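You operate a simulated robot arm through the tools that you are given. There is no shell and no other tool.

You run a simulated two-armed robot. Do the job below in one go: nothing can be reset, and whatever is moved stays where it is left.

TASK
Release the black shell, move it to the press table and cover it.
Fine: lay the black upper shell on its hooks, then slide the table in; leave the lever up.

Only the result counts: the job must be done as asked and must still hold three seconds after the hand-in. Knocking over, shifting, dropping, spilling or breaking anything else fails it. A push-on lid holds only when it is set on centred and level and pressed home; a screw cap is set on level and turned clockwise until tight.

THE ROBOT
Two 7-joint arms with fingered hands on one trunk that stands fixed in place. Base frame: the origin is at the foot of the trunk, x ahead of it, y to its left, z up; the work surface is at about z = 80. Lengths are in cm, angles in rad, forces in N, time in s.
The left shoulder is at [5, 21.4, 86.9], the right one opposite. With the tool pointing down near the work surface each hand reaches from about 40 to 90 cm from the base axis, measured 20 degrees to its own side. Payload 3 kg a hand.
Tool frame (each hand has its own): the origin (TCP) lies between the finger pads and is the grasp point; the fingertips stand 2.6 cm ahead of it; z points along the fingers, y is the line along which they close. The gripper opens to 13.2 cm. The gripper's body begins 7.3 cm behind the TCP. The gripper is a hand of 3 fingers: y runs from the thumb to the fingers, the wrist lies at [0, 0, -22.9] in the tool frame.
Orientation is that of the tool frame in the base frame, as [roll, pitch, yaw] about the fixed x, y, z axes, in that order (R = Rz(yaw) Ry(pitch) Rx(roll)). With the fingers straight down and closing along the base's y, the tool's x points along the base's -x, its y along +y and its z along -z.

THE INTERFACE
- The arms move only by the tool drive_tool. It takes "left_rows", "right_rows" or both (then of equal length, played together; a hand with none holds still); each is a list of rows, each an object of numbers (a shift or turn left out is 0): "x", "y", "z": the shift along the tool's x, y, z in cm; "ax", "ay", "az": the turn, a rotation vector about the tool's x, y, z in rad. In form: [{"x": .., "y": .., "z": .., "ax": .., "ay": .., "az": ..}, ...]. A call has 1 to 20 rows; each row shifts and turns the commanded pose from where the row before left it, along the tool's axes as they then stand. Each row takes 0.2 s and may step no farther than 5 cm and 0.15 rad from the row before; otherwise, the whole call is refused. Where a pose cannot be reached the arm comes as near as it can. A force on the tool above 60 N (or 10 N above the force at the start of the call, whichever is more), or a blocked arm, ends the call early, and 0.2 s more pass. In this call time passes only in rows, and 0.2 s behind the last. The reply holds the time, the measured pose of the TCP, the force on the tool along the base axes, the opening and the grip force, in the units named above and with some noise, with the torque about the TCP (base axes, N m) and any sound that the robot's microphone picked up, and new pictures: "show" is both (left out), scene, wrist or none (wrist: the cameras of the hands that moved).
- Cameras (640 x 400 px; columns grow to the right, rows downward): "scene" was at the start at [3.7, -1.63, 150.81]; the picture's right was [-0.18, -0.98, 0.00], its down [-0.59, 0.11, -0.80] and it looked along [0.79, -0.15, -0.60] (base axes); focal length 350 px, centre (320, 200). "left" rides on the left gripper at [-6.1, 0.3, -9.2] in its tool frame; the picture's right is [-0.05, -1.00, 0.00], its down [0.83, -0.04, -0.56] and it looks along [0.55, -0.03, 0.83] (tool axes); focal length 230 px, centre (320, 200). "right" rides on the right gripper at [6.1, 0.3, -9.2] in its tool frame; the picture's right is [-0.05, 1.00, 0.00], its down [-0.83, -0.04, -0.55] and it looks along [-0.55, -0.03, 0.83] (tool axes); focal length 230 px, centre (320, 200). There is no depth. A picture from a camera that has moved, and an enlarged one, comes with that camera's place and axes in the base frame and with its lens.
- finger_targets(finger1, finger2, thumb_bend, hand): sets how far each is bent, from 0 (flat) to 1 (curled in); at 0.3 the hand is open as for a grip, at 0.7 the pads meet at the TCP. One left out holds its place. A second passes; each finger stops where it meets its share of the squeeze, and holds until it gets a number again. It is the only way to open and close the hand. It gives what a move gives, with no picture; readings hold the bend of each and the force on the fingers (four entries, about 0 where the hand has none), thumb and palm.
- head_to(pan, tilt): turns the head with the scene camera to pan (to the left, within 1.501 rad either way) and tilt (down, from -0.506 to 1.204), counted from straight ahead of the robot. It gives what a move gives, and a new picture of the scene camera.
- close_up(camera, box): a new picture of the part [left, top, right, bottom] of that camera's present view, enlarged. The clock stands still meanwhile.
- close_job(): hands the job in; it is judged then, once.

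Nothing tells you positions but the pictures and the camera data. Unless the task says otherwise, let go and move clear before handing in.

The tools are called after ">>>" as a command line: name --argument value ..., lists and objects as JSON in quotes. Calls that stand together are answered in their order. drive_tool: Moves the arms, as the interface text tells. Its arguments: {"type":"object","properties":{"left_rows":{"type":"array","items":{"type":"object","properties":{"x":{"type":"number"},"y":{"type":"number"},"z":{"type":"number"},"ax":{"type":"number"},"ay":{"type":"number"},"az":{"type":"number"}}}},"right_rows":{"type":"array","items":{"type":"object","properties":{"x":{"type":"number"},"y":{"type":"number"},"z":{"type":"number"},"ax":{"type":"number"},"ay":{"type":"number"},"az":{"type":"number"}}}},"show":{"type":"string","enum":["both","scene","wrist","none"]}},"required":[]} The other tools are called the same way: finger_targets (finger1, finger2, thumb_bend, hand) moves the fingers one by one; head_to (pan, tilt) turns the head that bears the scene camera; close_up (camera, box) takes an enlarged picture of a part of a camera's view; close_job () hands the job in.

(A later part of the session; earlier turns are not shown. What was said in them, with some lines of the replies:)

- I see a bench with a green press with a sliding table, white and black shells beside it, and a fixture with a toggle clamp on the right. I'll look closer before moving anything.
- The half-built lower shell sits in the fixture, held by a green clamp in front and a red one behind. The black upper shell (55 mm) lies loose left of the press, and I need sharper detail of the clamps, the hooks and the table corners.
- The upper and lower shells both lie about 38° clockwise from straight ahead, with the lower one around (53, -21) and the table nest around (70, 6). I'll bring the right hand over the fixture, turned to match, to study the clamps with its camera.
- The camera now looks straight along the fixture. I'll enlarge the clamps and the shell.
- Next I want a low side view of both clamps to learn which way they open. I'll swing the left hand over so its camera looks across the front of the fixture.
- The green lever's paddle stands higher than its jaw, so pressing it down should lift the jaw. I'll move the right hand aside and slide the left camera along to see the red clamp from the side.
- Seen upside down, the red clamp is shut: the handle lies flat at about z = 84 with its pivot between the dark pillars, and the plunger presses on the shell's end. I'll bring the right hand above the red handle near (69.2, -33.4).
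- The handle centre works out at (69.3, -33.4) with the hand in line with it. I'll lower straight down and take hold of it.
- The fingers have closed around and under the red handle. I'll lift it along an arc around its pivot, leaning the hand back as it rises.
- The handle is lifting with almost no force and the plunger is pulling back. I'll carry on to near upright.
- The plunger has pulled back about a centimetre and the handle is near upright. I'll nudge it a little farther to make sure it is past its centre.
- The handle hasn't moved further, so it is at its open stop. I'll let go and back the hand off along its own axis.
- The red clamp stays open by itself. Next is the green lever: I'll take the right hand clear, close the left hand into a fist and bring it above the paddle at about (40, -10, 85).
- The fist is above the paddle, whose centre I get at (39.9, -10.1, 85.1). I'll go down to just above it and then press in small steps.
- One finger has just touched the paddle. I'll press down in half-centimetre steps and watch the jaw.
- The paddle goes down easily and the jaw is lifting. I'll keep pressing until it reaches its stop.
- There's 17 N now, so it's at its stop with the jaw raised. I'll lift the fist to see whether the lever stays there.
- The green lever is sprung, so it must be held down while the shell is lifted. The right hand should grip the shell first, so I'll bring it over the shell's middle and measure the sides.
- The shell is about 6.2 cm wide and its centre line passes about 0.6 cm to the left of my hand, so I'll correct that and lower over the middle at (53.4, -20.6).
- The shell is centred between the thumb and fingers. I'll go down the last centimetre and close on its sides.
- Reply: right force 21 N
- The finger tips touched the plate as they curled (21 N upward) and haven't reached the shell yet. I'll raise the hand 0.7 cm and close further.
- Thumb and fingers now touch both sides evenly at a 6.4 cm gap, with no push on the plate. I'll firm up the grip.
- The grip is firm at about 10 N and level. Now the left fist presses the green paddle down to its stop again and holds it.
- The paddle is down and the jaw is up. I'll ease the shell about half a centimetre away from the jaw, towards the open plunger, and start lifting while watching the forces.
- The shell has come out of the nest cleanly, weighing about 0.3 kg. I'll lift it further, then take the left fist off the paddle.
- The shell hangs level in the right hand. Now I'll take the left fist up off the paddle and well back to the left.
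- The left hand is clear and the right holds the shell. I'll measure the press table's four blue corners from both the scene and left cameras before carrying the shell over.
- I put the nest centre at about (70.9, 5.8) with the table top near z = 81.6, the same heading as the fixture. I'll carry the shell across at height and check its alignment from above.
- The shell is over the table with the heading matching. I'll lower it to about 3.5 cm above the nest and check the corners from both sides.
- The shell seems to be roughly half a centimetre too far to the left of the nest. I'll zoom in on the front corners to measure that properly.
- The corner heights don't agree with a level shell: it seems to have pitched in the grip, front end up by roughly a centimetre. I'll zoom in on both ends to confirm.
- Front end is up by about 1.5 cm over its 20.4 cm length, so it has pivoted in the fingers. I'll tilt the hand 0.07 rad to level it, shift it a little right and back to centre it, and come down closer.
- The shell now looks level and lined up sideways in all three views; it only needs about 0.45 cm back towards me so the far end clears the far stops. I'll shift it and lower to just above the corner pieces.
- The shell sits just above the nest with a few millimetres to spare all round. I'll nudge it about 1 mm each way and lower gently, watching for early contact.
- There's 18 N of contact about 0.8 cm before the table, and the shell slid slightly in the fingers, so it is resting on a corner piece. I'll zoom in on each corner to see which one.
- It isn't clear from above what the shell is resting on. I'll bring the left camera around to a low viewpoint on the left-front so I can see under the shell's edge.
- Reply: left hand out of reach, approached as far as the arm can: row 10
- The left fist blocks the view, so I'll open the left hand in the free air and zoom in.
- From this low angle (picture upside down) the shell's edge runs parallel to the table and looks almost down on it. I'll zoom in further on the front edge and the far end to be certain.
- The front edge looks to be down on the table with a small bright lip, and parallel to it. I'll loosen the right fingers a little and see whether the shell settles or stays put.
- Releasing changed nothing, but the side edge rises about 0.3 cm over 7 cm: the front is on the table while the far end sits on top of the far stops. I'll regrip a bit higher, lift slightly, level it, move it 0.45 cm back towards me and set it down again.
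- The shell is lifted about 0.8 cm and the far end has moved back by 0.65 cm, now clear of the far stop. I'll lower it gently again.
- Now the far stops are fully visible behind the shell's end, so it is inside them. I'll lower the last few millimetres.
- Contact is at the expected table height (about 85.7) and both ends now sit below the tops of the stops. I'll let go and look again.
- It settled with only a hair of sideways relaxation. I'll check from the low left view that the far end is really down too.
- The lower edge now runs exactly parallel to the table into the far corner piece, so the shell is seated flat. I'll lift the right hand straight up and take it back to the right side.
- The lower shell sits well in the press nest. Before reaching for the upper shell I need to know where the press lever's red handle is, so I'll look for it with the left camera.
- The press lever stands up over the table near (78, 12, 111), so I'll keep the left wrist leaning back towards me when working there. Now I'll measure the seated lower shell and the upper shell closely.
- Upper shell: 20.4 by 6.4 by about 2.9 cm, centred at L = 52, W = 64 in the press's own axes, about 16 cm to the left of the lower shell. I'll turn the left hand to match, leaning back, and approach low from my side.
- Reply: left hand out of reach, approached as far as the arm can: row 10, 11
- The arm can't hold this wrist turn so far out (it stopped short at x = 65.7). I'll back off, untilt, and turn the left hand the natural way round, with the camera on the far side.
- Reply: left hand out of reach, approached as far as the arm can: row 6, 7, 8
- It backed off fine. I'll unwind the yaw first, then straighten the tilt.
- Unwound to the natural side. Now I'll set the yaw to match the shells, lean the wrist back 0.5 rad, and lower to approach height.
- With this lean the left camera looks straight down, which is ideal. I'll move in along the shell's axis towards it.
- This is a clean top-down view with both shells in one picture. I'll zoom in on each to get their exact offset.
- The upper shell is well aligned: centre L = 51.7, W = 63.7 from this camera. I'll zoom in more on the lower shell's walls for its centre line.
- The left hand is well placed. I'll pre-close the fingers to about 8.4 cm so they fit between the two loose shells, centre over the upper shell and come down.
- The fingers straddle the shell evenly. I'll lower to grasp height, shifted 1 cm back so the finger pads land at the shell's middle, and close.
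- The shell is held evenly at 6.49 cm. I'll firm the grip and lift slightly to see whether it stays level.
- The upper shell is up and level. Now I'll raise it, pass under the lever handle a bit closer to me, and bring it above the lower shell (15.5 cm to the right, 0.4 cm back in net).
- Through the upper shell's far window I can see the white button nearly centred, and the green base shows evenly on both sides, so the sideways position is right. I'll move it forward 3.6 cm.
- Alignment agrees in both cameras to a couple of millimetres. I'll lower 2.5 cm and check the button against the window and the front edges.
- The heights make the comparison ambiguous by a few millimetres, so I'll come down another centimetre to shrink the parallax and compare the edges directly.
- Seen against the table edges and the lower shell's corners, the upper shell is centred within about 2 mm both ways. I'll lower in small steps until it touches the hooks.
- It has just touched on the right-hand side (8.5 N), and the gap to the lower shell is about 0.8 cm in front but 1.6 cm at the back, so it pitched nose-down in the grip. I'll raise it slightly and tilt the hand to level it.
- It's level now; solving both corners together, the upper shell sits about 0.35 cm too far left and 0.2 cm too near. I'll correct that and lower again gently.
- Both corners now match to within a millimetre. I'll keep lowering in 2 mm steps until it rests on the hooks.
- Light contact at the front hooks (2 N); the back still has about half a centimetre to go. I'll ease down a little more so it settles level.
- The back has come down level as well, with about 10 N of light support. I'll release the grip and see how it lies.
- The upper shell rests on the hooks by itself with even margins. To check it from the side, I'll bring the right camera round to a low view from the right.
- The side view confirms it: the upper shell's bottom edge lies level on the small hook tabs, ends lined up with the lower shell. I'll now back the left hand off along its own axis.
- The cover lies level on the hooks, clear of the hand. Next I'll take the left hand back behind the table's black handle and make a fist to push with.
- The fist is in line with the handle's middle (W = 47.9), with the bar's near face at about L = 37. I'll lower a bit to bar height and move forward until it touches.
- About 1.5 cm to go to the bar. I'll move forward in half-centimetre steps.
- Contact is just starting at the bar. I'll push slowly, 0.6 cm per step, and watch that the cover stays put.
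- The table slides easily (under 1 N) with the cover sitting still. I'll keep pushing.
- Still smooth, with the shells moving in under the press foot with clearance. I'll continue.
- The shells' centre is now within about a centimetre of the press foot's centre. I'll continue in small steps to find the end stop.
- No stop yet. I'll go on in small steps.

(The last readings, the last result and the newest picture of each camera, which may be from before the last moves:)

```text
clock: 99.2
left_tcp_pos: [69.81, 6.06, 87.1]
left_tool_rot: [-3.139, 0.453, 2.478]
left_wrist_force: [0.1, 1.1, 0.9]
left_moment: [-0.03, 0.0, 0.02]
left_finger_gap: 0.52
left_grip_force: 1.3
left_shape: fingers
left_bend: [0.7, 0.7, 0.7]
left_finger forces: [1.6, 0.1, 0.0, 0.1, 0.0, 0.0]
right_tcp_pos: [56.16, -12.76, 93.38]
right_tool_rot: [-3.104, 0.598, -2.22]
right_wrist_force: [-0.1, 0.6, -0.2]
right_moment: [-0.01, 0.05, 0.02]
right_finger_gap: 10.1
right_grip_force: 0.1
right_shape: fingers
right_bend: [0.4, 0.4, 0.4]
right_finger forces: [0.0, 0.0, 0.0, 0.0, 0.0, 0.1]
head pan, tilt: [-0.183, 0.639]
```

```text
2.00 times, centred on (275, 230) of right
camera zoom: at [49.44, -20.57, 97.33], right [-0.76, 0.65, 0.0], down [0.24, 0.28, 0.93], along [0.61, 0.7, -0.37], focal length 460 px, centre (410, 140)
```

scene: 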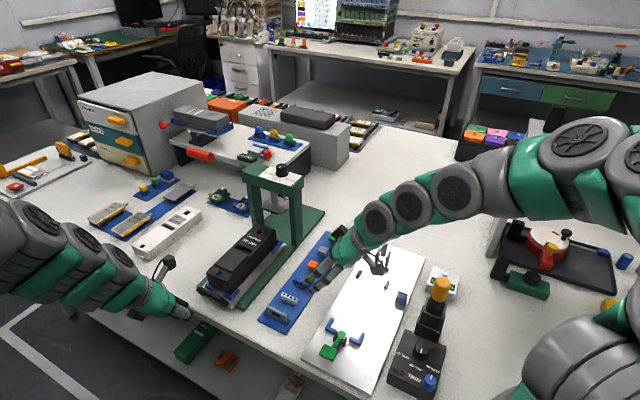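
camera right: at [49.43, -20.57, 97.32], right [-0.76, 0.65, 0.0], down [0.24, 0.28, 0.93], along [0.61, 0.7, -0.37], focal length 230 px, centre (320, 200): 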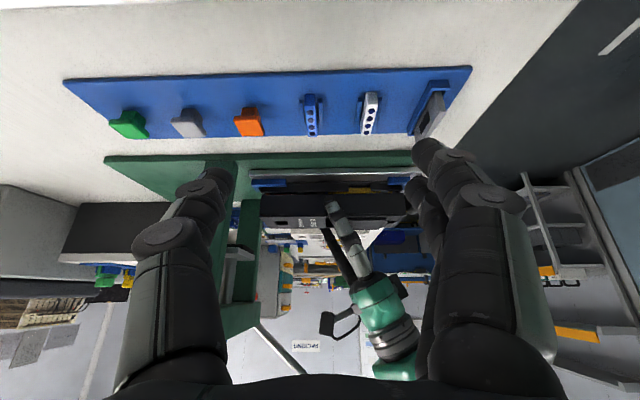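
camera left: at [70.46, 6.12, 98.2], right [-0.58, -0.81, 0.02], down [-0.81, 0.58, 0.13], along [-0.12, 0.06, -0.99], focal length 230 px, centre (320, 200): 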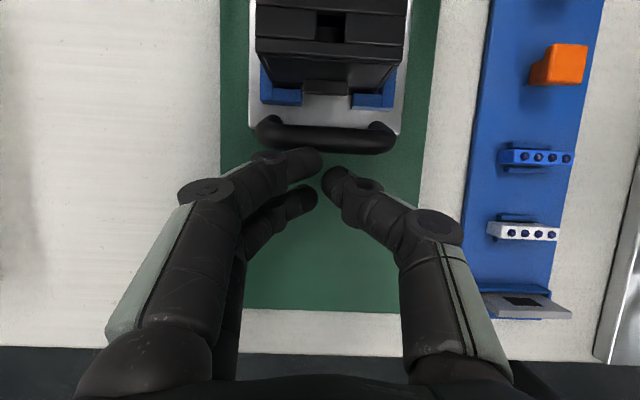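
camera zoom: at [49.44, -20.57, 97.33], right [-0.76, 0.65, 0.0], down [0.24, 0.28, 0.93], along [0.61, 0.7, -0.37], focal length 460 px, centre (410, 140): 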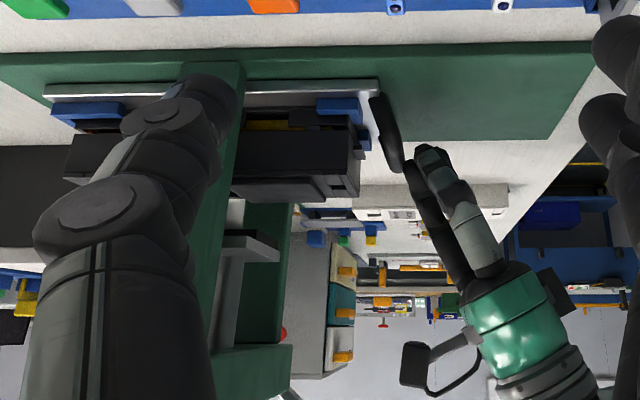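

The shells are now about centred under the foot. I'll feel for the end stop with a few more small steps.

>>> drive_tool --left_rows '[{"x": -0.27, "z": 0.132}, {"x": -0.27, "z": 0.132}]' --show "none"

>>> close_up --camera "right" --box '[150, 130, 400, 330]'

>>> close_up --camera "scene" --box '[220, 170, 320, 260]'

```text
clock: 99.8
left_tcp_pos: [70.17, 5.74, 87.22]
left_tool_rot: [-3.14, 0.453, 2.476]
left_wrist_force: [-0.9, 0.6, 0.2]
left_moment: [0.0, 0.0, -0.03]
left_finger_gap: 0.51
left_grip_force: 0.1
left_shape: fingers
left_bend: [0.7, 0.7, 0.7]
left_finger forces: [0.9, 0.0, 0.1, 0.1, 0.0, 0.0]
right_tcp_pos: [56.17, -12.63, 93.17]
right_tool_rot: [-3.105, 0.599, -2.218]
right_wrist_force: [0.9, -0.1, -0.2]
right_moment: [0.0, 0.01, -0.01]
right_finger_gap: 10.11
right_grip_force: 0.1
right_shape: fingers
right_bend: [0.4, 0.4, 0.4]
right_finger forces: [0.1, 0.0, 0.0, 0.0, 0.0, 0.1]
head pan, tilt: [-0.183, 0.639]
```

```text
2.00 times, centred on (275, 230) of right
camera zoom: at [49.44, -20.58, 97.33], right [-0.76, 0.65, 0.0], down [0.24, 0.28, 0.93], along [0.61, 0.7, -0.37], focal length 460 px, centre (410, 140)
```

zoom: 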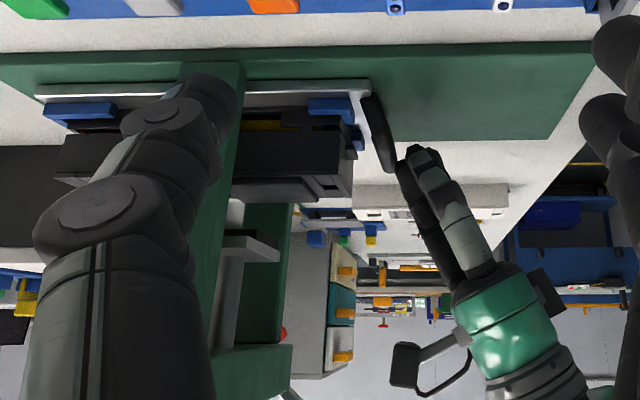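

```text
4.44 times, centred on (270, 215) of scene
camera zoom: at [3.7, -1.63, 150.81], right [-0.18, -0.98, 0.0], down [-0.59, 0.11, -0.8], along [0.79, -0.15, -0.6], focal length 1554 px, centre (542, 133)
```

zoom: 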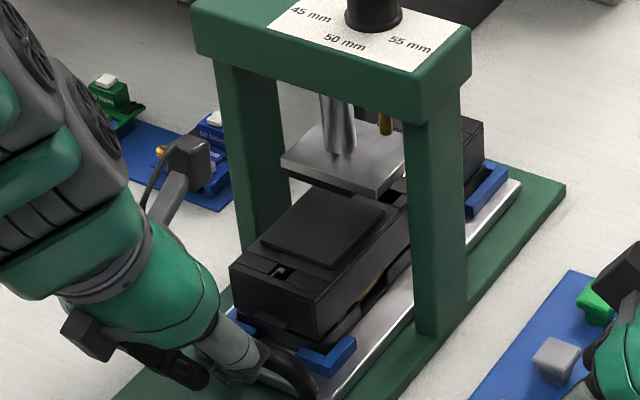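

It still moves freely. I'll stop and check how the foot sits relative to the shells before going further.

>>> close_up --camera "scene" --box '[225, 190, 305, 245]'

>>> close_up --camera "right" --box '[220, 160, 330, 260]'

>>> close_up --camera "left" --box '[200, 0, 440, 160]'

>>> close_up --camera "scene" --box '[240, 140, 340, 230]'

```text
7.27 times, centred on (265, 218) of scene
camera zoom: at [3.7, -1.63, 150.81], right [-0.18, -0.98, 0.0], down [-0.59, 0.11, -0.8], along [0.79, -0.15, -0.6], focal length 2543 px, centre (720, 73)
```

zoom: 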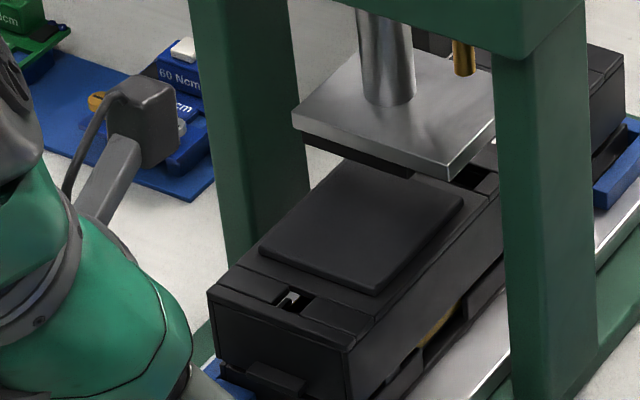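

```text
4.00 times, centred on (275, 210) of right
camera zoom: at [49.44, -20.58, 97.33], right [-0.76, 0.65, 0.0], down [0.24, 0.28, 0.93], along [0.61, 0.7, -0.37], focal length 920 px, centre (500, 160)
```

zoom: 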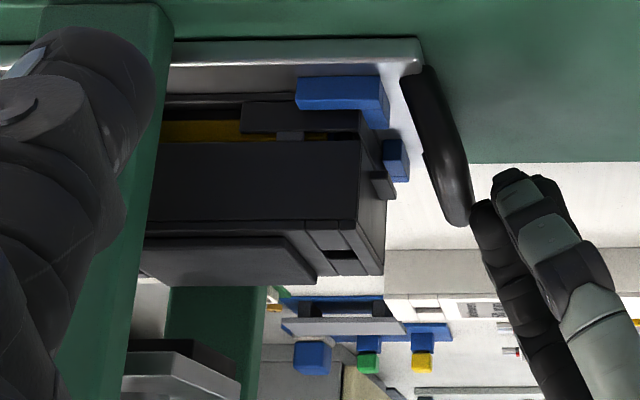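

```text
2.50 times, centred on (320, 80) of left
camera zoom: at [71.65, 5.15, 98.21], right [-0.58, -0.81, 0.02], down [-0.81, 0.58, 0.13], along [-0.12, 0.06, -0.99], focal length 575 px, centre (320, 500)
```

zoom: 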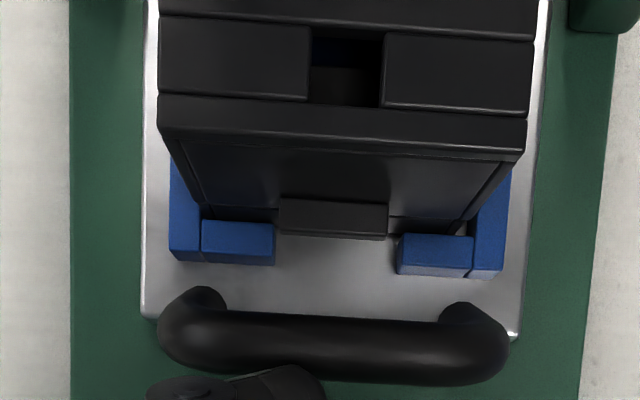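

```text
4.44 times, centred on (290, 185) of scene
camera zoom: at [3.7, -1.63, 150.81], right [-0.18, -0.98, 0.0], down [-0.59, 0.11, -0.8], along [0.79, -0.15, -0.6], focal length 1554 px, centre (453, 267)
```

zoom: 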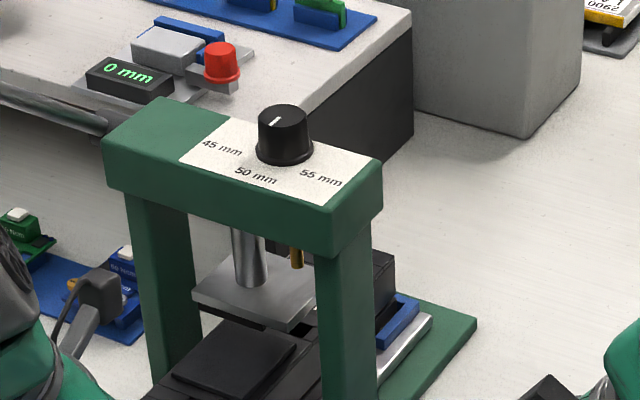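

By my measurements the table has travelled about 15.9 cm and the shells' centre is at or slightly past the foot's. I'll try one more 3 mm step and watch the force for a stop.

>>> drive_tool --left_rows '[{"x": -0.18, "z": 0.088}, {"x": -0.18, "z": 0.088}]' --show "none"

>>> close_up --camera "right" --box '[220, 160, 330, 260]'

>>> close_up --camera "scene" --box '[225, 190, 305, 245]'

```text
clock: 100.4
left_tcp_pos: [70.63, 5.59, 87.08]
left_tool_rot: [3.141, 0.455, 2.476]
left_wrist_force: [0.2, 0.1, 0.5]
left_moment: [0.0, -0.03, 0.02]
left_finger_gap: 0.48
left_grip_force: 0.9
left_shape: fingers
left_bend: [0.71, 0.7, 0.7]
left_finger forces: [1.6, 0.1, 0.0, 0.0, 0.1, 0.1]
right_tcp_pos: [56.09, -12.71, 93.12]
right_tool_rot: [-3.106, 0.599, -2.218]
right_wrist_force: [-0.2, 0.6, 0.4]
right_moment: [-0.02, -0.01, 0.02]
right_finger_gap: 10.12
right_grip_force: 0.1
right_shape: fingers
right_bend: [0.4, 0.4, 0.4]
right_finger forces: [0.2, 0.0, 0.0, 0.0, 0.0, 0.0]
head pan, tilt: [-0.183, 0.639]
```

```text
4.00 times, centred on (275, 210) of right
camera zoom: at [49.44, -20.57, 97.33], right [-0.76, 0.65, 0.0], down [0.24, 0.28, 0.93], along [0.61, 0.7, -0.37], focal length 920 px, centre (500, 160)
```

zoom: 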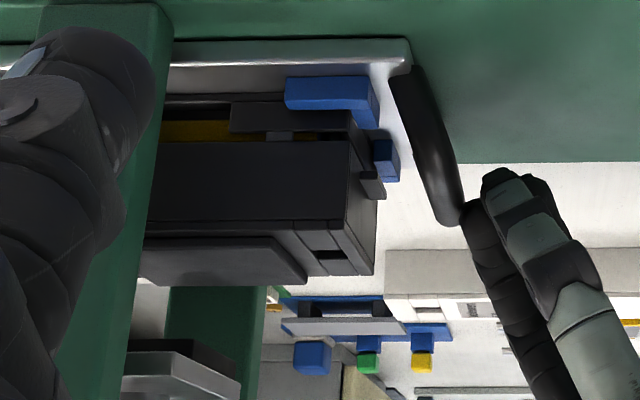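

```text
7.27 times, centred on (265, 218) of scene
camera zoom: at [3.7, -1.63, 150.81], right [-0.18, -0.98, 0.0], down [-0.59, 0.11, -0.8], along [0.79, -0.15, -0.6], focal length 2543 px, centre (720, 73)
```

zoom: 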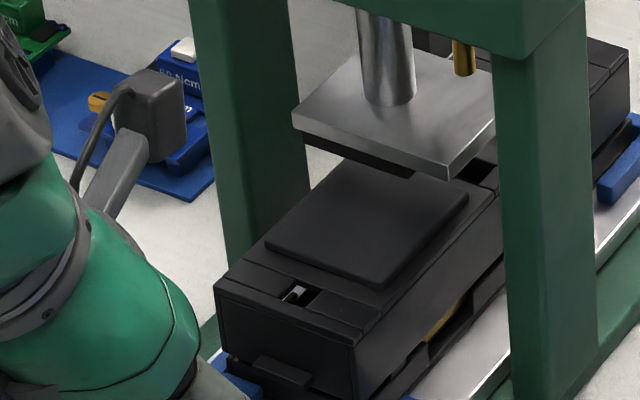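

Still no stop. I'll look for a stop block at the back of the base, and get a cleaner view before pushing on.

>>> close_up --camera "scene" --box '[275, 180, 335, 235]'

>>> close_up --camera "right" --box '[0, 100, 240, 260]'

>>> close_up --camera "scene" --box '[240, 130, 320, 190]'

```text
7.27 times, centred on (305, 208) of scene
camera zoom: at [3.7, -1.63, 150.81], right [-0.18, -0.98, 0.0], down [-0.59, 0.11, -0.8], along [0.79, -0.15, -0.6], focal length 2543 px, centre (429, 146)
```

zoom: 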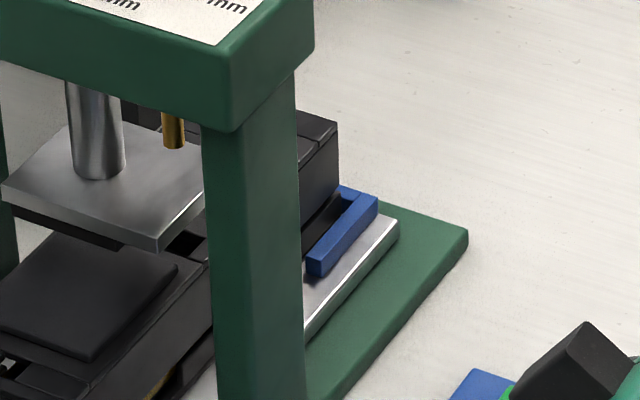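

```text
2.50 times, centred on (120, 180) of right
camera zoom: at [49.44, -20.57, 97.33], right [-0.76, 0.65, 0.0], down [0.24, 0.28, 0.93], along [0.61, 0.7, -0.37], focal length 575 px, centre (820, 250)
```

zoom: 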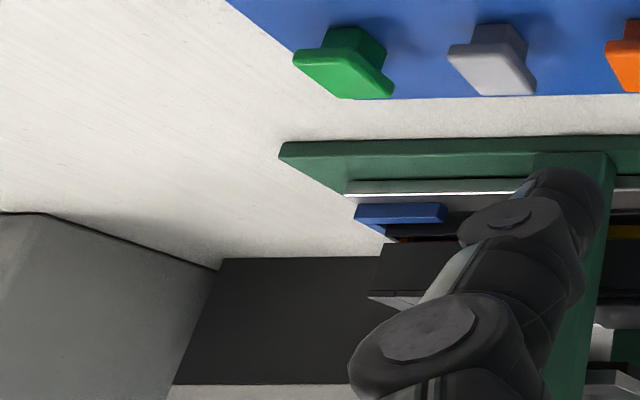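

```text
6.67 times, centred on (280, 160) of scene
camera zoom: at [3.7, -1.63, 150.81], right [-0.18, -0.98, 0.0], down [-0.59, 0.11, -0.8], along [0.79, -0.15, -0.6], focal length 2331 px, centre (587, 467)
```

zoom: 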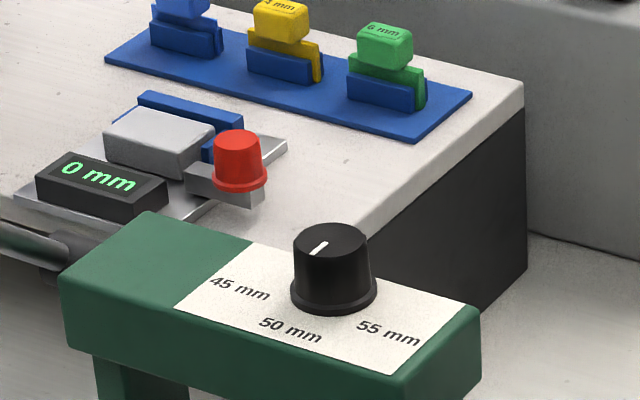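

There's no stop block, but the table is clearly guided on a straight slide, so it should have an end of travel. I'll keep going in small steps, watching force and sound.

>>> drive_tool --left_rows '[{"x": -0.27, "z": 0.132}, {"x": -0.27, "z": 0.132}, {"x": -0.27, "z": 0.132}]' --show "none"

>>> close_up --camera "right" --box '[150, 130, 400, 330]'

```text
clock: 101.2
left_tcp_pos: [71.26, 5.07, 86.95]
left_tool_rot: [-3.141, 0.453, 2.478]
left_wrist_force: [-0.8, 0.2, -0.2]
left_moment: [0.0, -0.04, -0.03]
left_finger_gap: 0.56
left_grip_force: 0.0
left_shape: fingers
left_bend: [0.7, 0.7, 0.7]
left_finger forces: [0.0, 0.0, 0.0, 0.1, 0.0, 0.1]
right_tcp_pos: [56.1, -12.79, 93.1]
right_tool_rot: [-3.106, 0.599, -2.219]
right_wrist_force: [-1.6, -0.2, 0.6]
right_moment: [0.0, -0.01, 0.0]
right_finger_gap: 10.08
right_grip_force: 0.1
right_shape: fingers
right_bend: [0.4, 0.4, 0.4]
right_finger forces: [0.1, 0.1, 0.0, 0.0, 0.1, 0.1]
head pan, tilt: [-0.183, 0.639]
```

```text
2.00 times, centred on (275, 230) of right
camera zoom: at [49.44, -20.58, 97.33], right [-0.76, 0.65, 0.0], down [0.24, 0.28, 0.93], along [0.61, 0.7, -0.37], focal length 460 px, centre (410, 140)
```

zoom: 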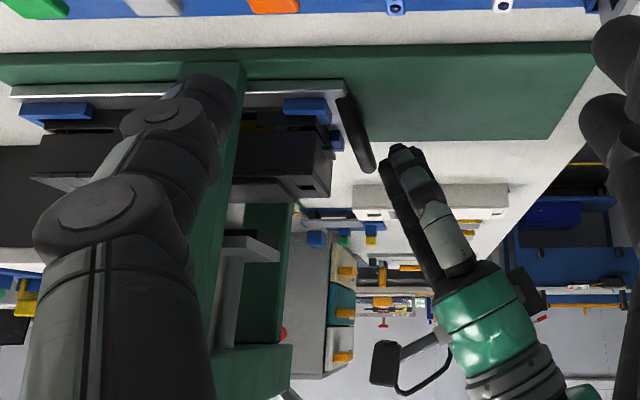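

The table has run about a centimetre ahead of my fist, as if it rolled or snapped in. I'll pause a moment and look whether it is still moving.

>>> drive_tool --left_rows '[{"x": 0.0}, {"x": 0.0}]' --show "wrist"

>>> close_up --camera "right" --box '[150, 130, 400, 330]'

>>> close_up --camera "left" --box '[200, 0, 440, 200]'

>>> close_up --camera "scene" --box '[225, 180, 345, 260]'

```text
clock: 101.8
left_tcp_pos: [71.24, 5.02, 87.25]
left_tool_rot: [-3.14, 0.452, 2.476]
left_wrist_force: [0.4, 0.2, 0.6]
left_moment: [-0.03, -0.01, 0.01]
left_finger_gap: 0.56
left_grip_force: 0.0
left_shape: fingers
left_bend: [0.7, 0.7, 0.7]
left_finger forces: [0.1, 0.0, 0.0, 0.0, 0.1, 0.1]
right_tcp_pos: [56.28, -12.65, 93.16]
right_tool_rot: [-3.106, 0.598, -2.219]
right_wrist_force: [-0.8, -0.3, 0.6]
right_moment: [0.0, -0.03, -0.01]
right_finger_gap: 10.14
right_grip_force: 0.1
right_shape: fingers
right_bend: [0.4, 0.4, 0.4]
right_finger forces: [0.0, 0.1, 0.0, 0.0, 0.0, 0.0]
head pan, tilt: [-0.183, 0.639]
camera left: at [72.66, 4.34, 98.15], right [-0.58, -0.81, 0.02], down [-0.81, 0.58, 0.13], along [-0.12, 0.06, -0.99], focal length 230 px, centre (320, 200)
```

left: 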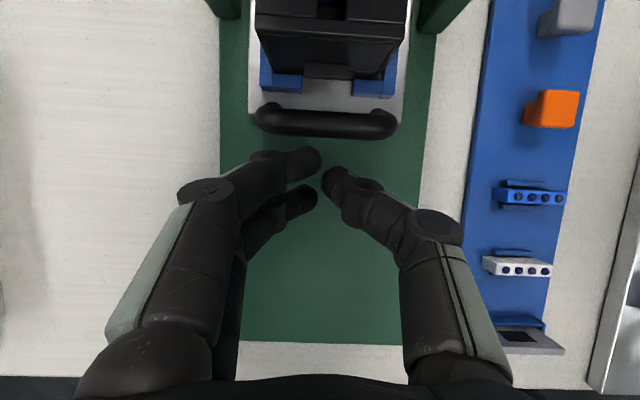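

```text
2.00 times, centred on (275, 230) of right
camera zoom: at [49.44, -20.57, 97.33], right [-0.76, 0.65, 0.0], down [0.24, 0.28, 0.93], along [0.61, 0.7, -0.37], focal length 460 px, centre (410, 140)
```

zoom: 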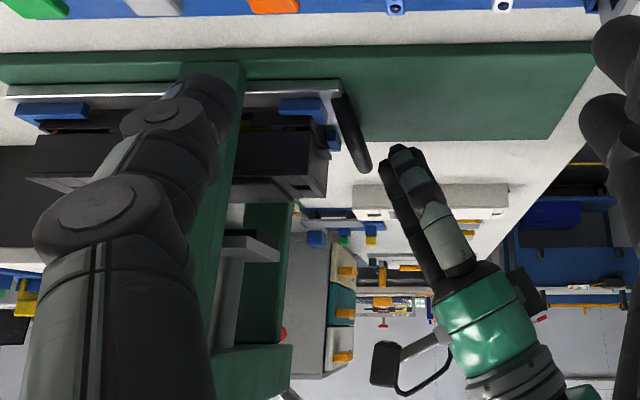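

```text
2.00 times, centred on (320, 100) of left
camera zoom: at [72.66, 4.34, 98.15], right [-0.58, -0.81, 0.02], down [-0.81, 0.58, 0.13], along [-0.12, 0.06, -0.99], focal length 460 px, centre (320, 400)
```

zoom: 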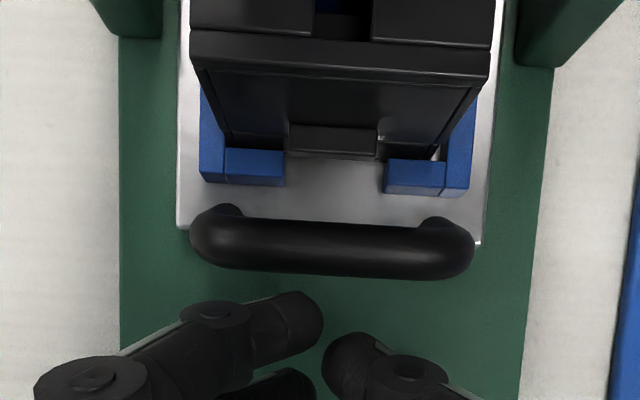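

```text
5.00 times, centred on (285, 220) of scene
camera zoom: at [3.7, -1.63, 150.81], right [-0.18, -0.98, 0.0], down [-0.59, 0.11, -0.8], along [0.79, -0.15, -0.6], focal length 1748 px, centre (495, 100)
```

zoom: 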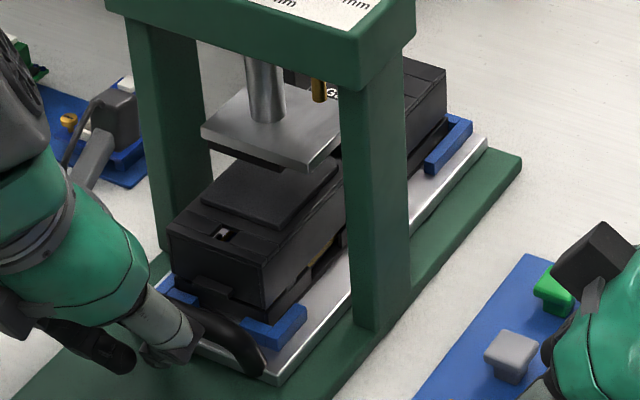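

It's still creeping inwards by itself, so something is drawing it to its end position. I'll wait a little more and watch where it settles.

>>> drive_tool --left_rows '[{"x": 0.0}, {"x": 0.0}, {"x": 0.0}, {"x": 0.0}, {"x": 0.0}, {"x": 0.0}]' --show "none"

>>> close_up --camera "right" --box '[150, 130, 400, 330]'

>>> close_up --camera "left" --box '[200, 0, 440, 200]'

>>> close_up --camera "scene" --box '[225, 180, 345, 260]'

```text
clock: 103.2
left_tcp_pos: [71.26, 4.94, 87.22]
left_tool_rot: [-3.139, 0.454, 2.478]
left_wrist_force: [0.6, -0.5, 0.1]
left_moment: [-0.01, 0.02, 0.02]
left_finger_gap: 0.57
left_grip_force: 0.1
left_shape: fingers
left_bend: [0.7, 0.7, 0.7]
left_finger forces: [0.0, 0.1, 0.0, 0.0, 0.0, 0.1]
right_tcp_pos: [56.13, -12.71, 93.04]
right_tool_rot: [-3.105, 0.598, -2.22]
right_wrist_force: [-0.1, 0.6, 0.1]
right_moment: [0.0, -0.01, -0.01]
right_finger_gap: 10.13
right_grip_force: 0.0
right_shape: fingers
right_bend: [0.4, 0.4, 0.4]
right_finger forces: [0.0, 0.0, 0.0, 0.0, 0.1, 0.1]
head pan, tilt: [-0.183, 0.639]
```

```text
2.00 times, centred on (275, 230) of right
camera zoom: at [49.44, -20.57, 97.33], right [-0.76, 0.65, 0.0], down [0.24, 0.28, 0.93], along [0.61, 0.7, -0.37], focal length 460 px, centre (410, 140)
```

zoom: 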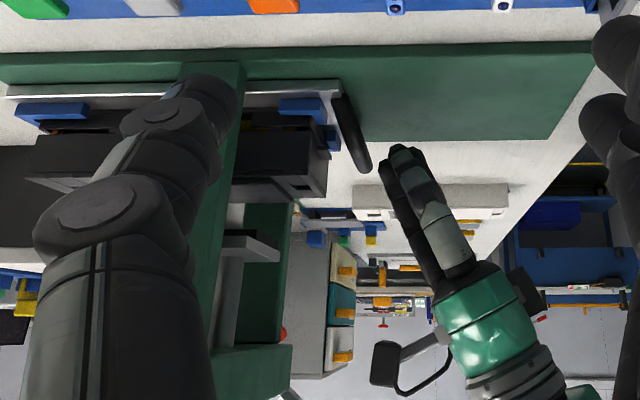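

```text
2.00 times, centred on (320, 100) of left
camera zoom: at [72.66, 4.34, 98.15], right [-0.58, -0.81, 0.02], down [-0.81, 0.58, 0.13], along [-0.12, 0.06, -0.99], focal length 460 px, centre (320, 400)
```

zoom: 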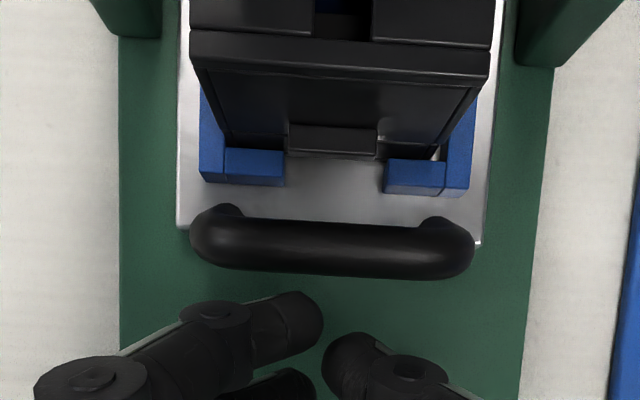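

```text
5.00 times, centred on (285, 220) of scene
camera zoom: at [3.7, -1.63, 150.81], right [-0.18, -0.98, 0.0], down [-0.59, 0.11, -0.8], along [0.79, -0.15, -0.6], focal length 1748 px, centre (495, 100)
```

zoom: 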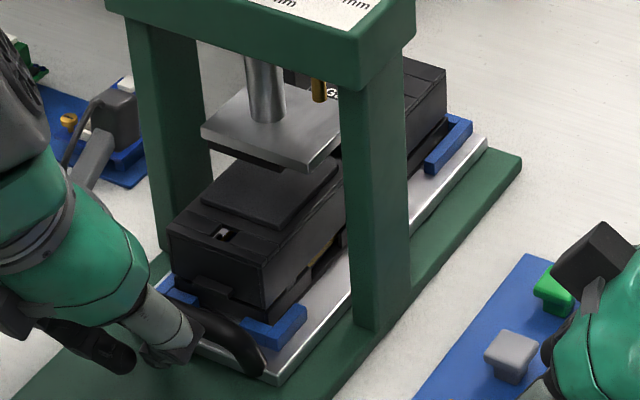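

It has settled now (two identical pictures), so it seems to have dropped into its end position. I'll follow up gently with the fist to confirm it's against a stop.

>>> drive_tool --left_rows '[{"x": -0.27, "z": 0.132}, {"x": -0.27, "z": 0.132}, {"x": -0.27, "z": 0.132}]' --show "none"

>>> close_up --camera "left" --box '[200, 0, 440, 200]'

>>> close_up --camera "right" --box '[150, 130, 400, 330]'

```text
clock: 104.0
left_tcp_pos: [71.85, 4.46, 86.97]
left_tool_rot: [-3.141, 0.454, 2.478]
left_wrist_force: [-4.9, 5.0, 3.3]
left_moment: [0.05, -0.04, 0.06]
left_finger_gap: 0.48
left_grip_force: 3.2
left_shape: fingers
left_bend: [0.71, 0.7, 0.7]
left_finger forces: [6.5, 0.0, 0.0, 0.0, 0.0, 0.0]
right_tcp_pos: [56.1, -12.74, 93.11]
right_tool_rot: [-3.105, 0.599, -2.218]
right_wrist_force: [0.9, -0.4, 0.8]
right_moment: [-0.01, 0.0, -0.01]
right_finger_gap: 10.14
right_grip_force: 0.1
right_shape: fingers
right_bend: [0.4, 0.4, 0.4]
right_finger forces: [0.1, 0.0, 0.1, 0.0, 0.0, 0.0]
head pan, tilt: [-0.183, 0.639]
```

```text
2.00 times, centred on (320, 100) of left
camera zoom: at [73.33, 3.84, 98.13], right [-0.58, -0.81, 0.02], down [-0.81, 0.58, 0.14], along [-0.12, 0.06, -0.99], focal length 460 px, centre (320, 400)
```

zoom: 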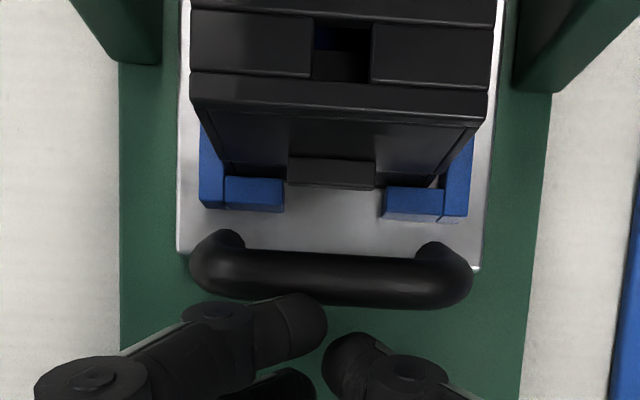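

```text
2.00 times, centred on (275, 230) of right
camera zoom: at [49.44, -20.55, 97.33], right [-0.76, 0.65, 0.0], down [0.24, 0.28, 0.93], along [0.6, 0.7, -0.37], focal length 460 px, centre (410, 140)
```

zoom: 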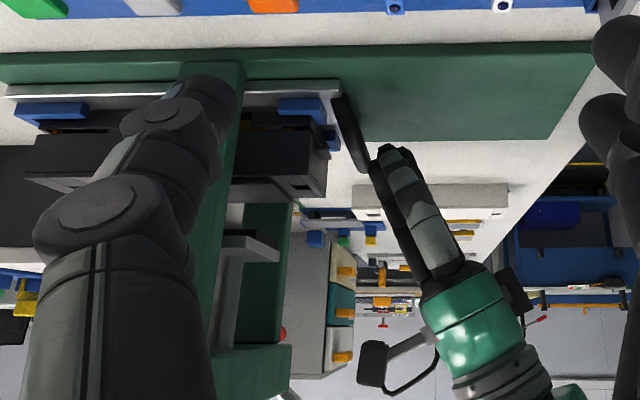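

The table pushes back with 8 N and doesn't move, so it's fully in against its stop. I'll back the left hand away and check everything.

>>> drive_tool --left_rows '[{"x": 0.9, "z": -0.44}, {"x": 2.7, "z": -1.32}, {"x": 3.5, "z": -1.71}, {"x": 3.5, "z": -1.71}, {"x": 3.5, "z": -1.71}, {"x": 1.5, "z": -3.5}, {"x": 0.5, "z": -4}]' --show "scene"

>>> close_up --camera "scene" --box '[170, 130, 330, 270]'

>>> close_up --camera "right" --box '[150, 130, 400, 330]'

>>> close_up --camera "scene" --box '[220, 200, 300, 265]'

```text
clock: 105.6
left_tcp_pos: [55.51, 17.22, 93.12]
left_tool_rot: [-3.141, 0.453, 2.477]
left_wrist_force: [-0.9, 0.6, 0.3]
left_moment: [0.0, -0.03, -0.03]
left_finger_gap: 0.55
left_grip_force: 0.0
left_shape: fingers
left_bend: [0.7, 0.7, 0.7]
left_finger forces: [0.0, 0.0, 0.0, 0.0, 0.0, 0.1]
right_tcp_pos: [56.09, -12.73, 93.03]
right_tool_rot: [-3.106, 0.598, -2.219]
right_wrist_force: [-0.6, 0.5, -0.2]
right_moment: [-0.01, -0.03, 0.0]
right_finger_gap: 10.12
right_grip_force: 0.1
right_shape: fingers
right_bend: [0.4, 0.4, 0.4]
right_finger forces: [0.0, 0.0, 0.0, 0.0, 0.0, 0.0]
head pan, tilt: [-0.183, 0.639]
```

scene: 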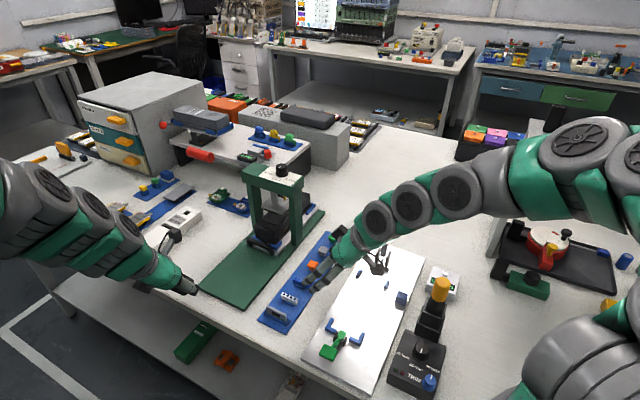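

```text
2.86 times, centred on (250, 200) of scene
camera zoom: at [3.69, -1.64, 150.81], right [-0.18, -0.98, 0.0], down [-0.59, 0.11, -0.8], along [0.79, -0.15, -0.6], focal length 999 px, centre (520, 200)
```

zoom: 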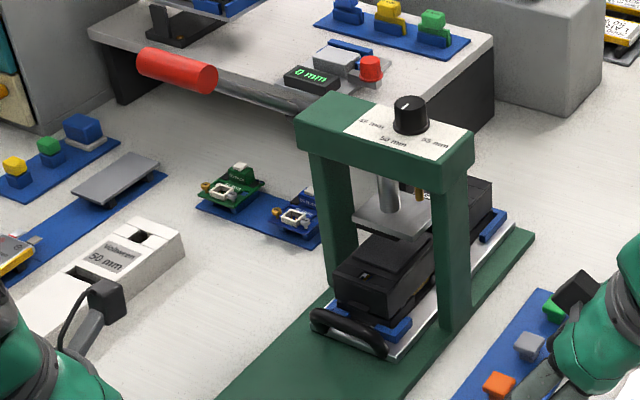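

```text
2.00 times, centred on (275, 230) of right
camera zoom: at [49.43, -20.58, 97.33], right [-0.76, 0.65, 0.0], down [0.24, 0.28, 0.93], along [0.61, 0.7, -0.37], focal length 460 px, centre (410, 140)
```

zoom: 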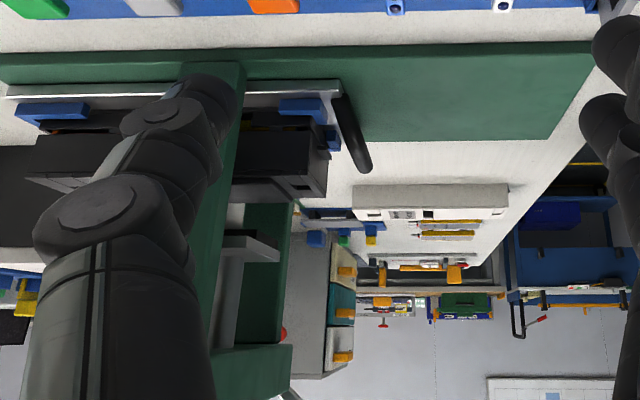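

```text
6.15 times, centred on (260, 232) of scene
camera zoom: at [3.69, -1.64, 150.81], right [-0.18, -0.98, 0.0], down [-0.59, 0.11, -0.8], along [0.79, -0.15, -0.6], focal length 2152 px, centre (689, 0)
```

zoom: 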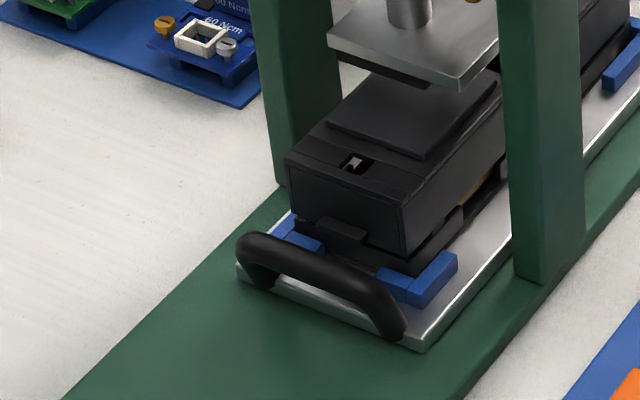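

The table is fully in, the cover lies level on the lower shell, and the red lever is where it started. I'll take both hands well clear and have a last look.

>>> drive_tool --right_rows '[{"z": -3}, {"z": -4}, {"z": -4}, {"z": -4}]' --left_rows '[{"z": -3}, {"z": -4}, {"z": -4}, {"z": -4}]' --show "scene"

>>> close_up --camera "scene" --box '[220, 180, 320, 265]'

>>> close_up --camera "right" --box '[200, 100, 440, 280]'

>>> close_up --camera "scene" --box '[60, 130, 240, 270]'

>>> close_up --camera "scene" --box '[250, 210, 480, 400]'

```text
clock: 106.6
left_tcp_pos: [50.33, 21.42, 106.52]
left_tool_rot: [-3.141, 0.455, 2.476]
left_wrist_force: [-0.2, 0.4, 0.8]
left_moment: [0.0, -0.01, 0.01]
left_finger_gap: 0.54
left_grip_force: 0.0
left_shape: fingers
left_bend: [0.7, 0.7, 0.7]
left_finger forces: [0.0, 0.0, 0.1, 0.0, 0.0, 0.1]
right_tcp_pos: [50.75, -19.06, 105.62]
right_tool_rot: [-3.108, 0.6, -2.218]
right_wrist_force: [-0.2, -0.5, 0.5]
right_moment: [0.01, 0.02, 0.0]
right_finger_gap: 10.12
right_grip_force: 0.1
right_shape: fingers
right_bend: [0.4, 0.4, 0.4]
right_finger forces: [0.0, 0.1, 0.0, 0.0, 0.0, 0.0]
head pan, tilt: [-0.183, 0.639]
```

scene: 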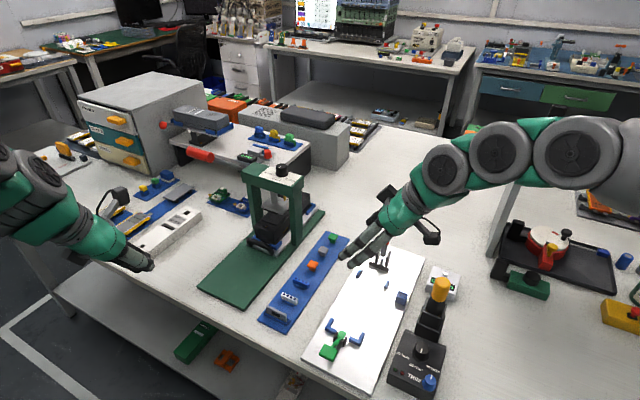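

```text
4.71 times, centred on (270, 222) of scene
camera zoom: at [3.69, -1.64, 150.81], right [-0.18, -0.98, 0.0], down [-0.59, 0.11, -0.8], along [0.79, -0.15, -0.6], focal length 1646 px, centre (555, 94)
```

zoom: 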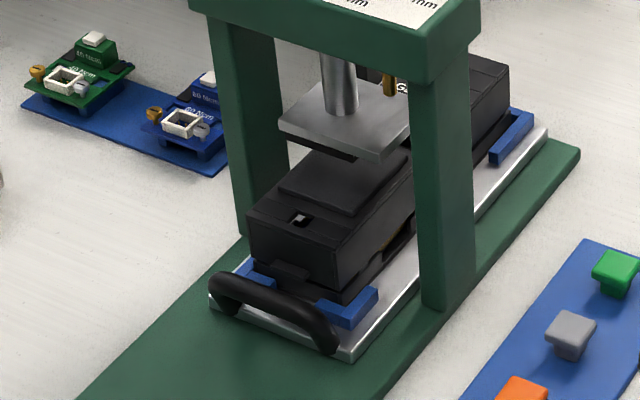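

```text
2.22 times, centred on (320, 190) of right
camera zoom: at [43.88, -27.02, 109.77], right [-0.76, 0.65, 0.0], down [0.24, 0.28, 0.93], along [0.6, 0.7, -0.37], focal length 511 px, centre (320, 222)
```

zoom: 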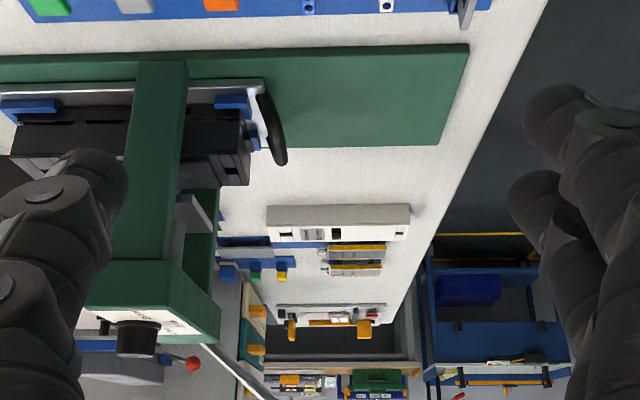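

```text
2.86 times, centred on (150, 200) of scene
camera zoom: at [3.69, -1.64, 150.81], right [-0.18, -0.98, 0.0], down [-0.59, 0.11, -0.8], along [0.79, -0.15, -0.6], focal length 999 px, centre (806, 200)
```

zoom: 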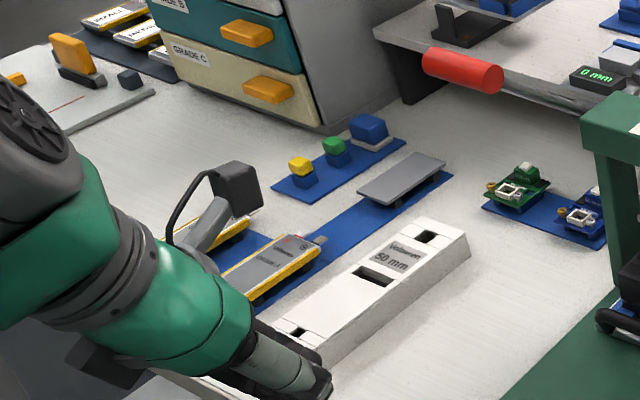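

```text
2.11 times, centred on (365, 305) of scene
camera zoom: at [3.69, -1.64, 150.81], right [-0.18, -0.98, 0.0], down [-0.59, 0.11, -0.8], along [0.79, -0.15, -0.6], focal length 736 px, centre (225, -21)
```

zoom: 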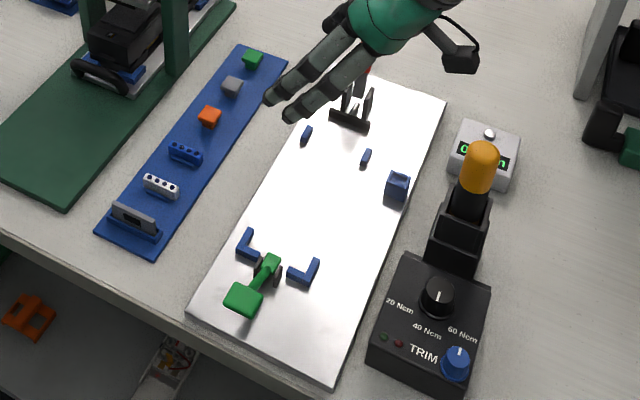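

Everything is as it should be: the lower shell is seated in the press table with the black upper shell resting level on its hooks. The table is in to its stop, the lever is up, the other parts are undisturbed and both hands are clear. I'm handing the job in.

>>> close_job

```text
The job is handed in.
```

The black lower shell is out of its fixture and seated in the press table. The black upper shell lies level on its hooks, and the table is slid in to its stop. I handed the job in; I don't have the verdict yet.

- **Fixture:** the red clamp is open and its handle stands upright. The green lever is sprung, so I held it down while the shell was lifted out, and it has returned to its rest position.
- **Lower shell:** on the first try its far end sat on top of the far stops. I lifted it again, moved it back about half a centimetre and set it down flat.
- **Upper shell:** it rests on the hook tabs and is not pressed home. I checked it from the side before moving the table, and its ends line up with the lower shell.
- **Table:** it travelled about 18 cm, with the last centimetre running in by itself. Against the stop it pushed back with about 8 N and did not move.
- **Lever and surroundings:** the press lever is up where it started. In the last pictures nothing else had moved, and both hands are clear.
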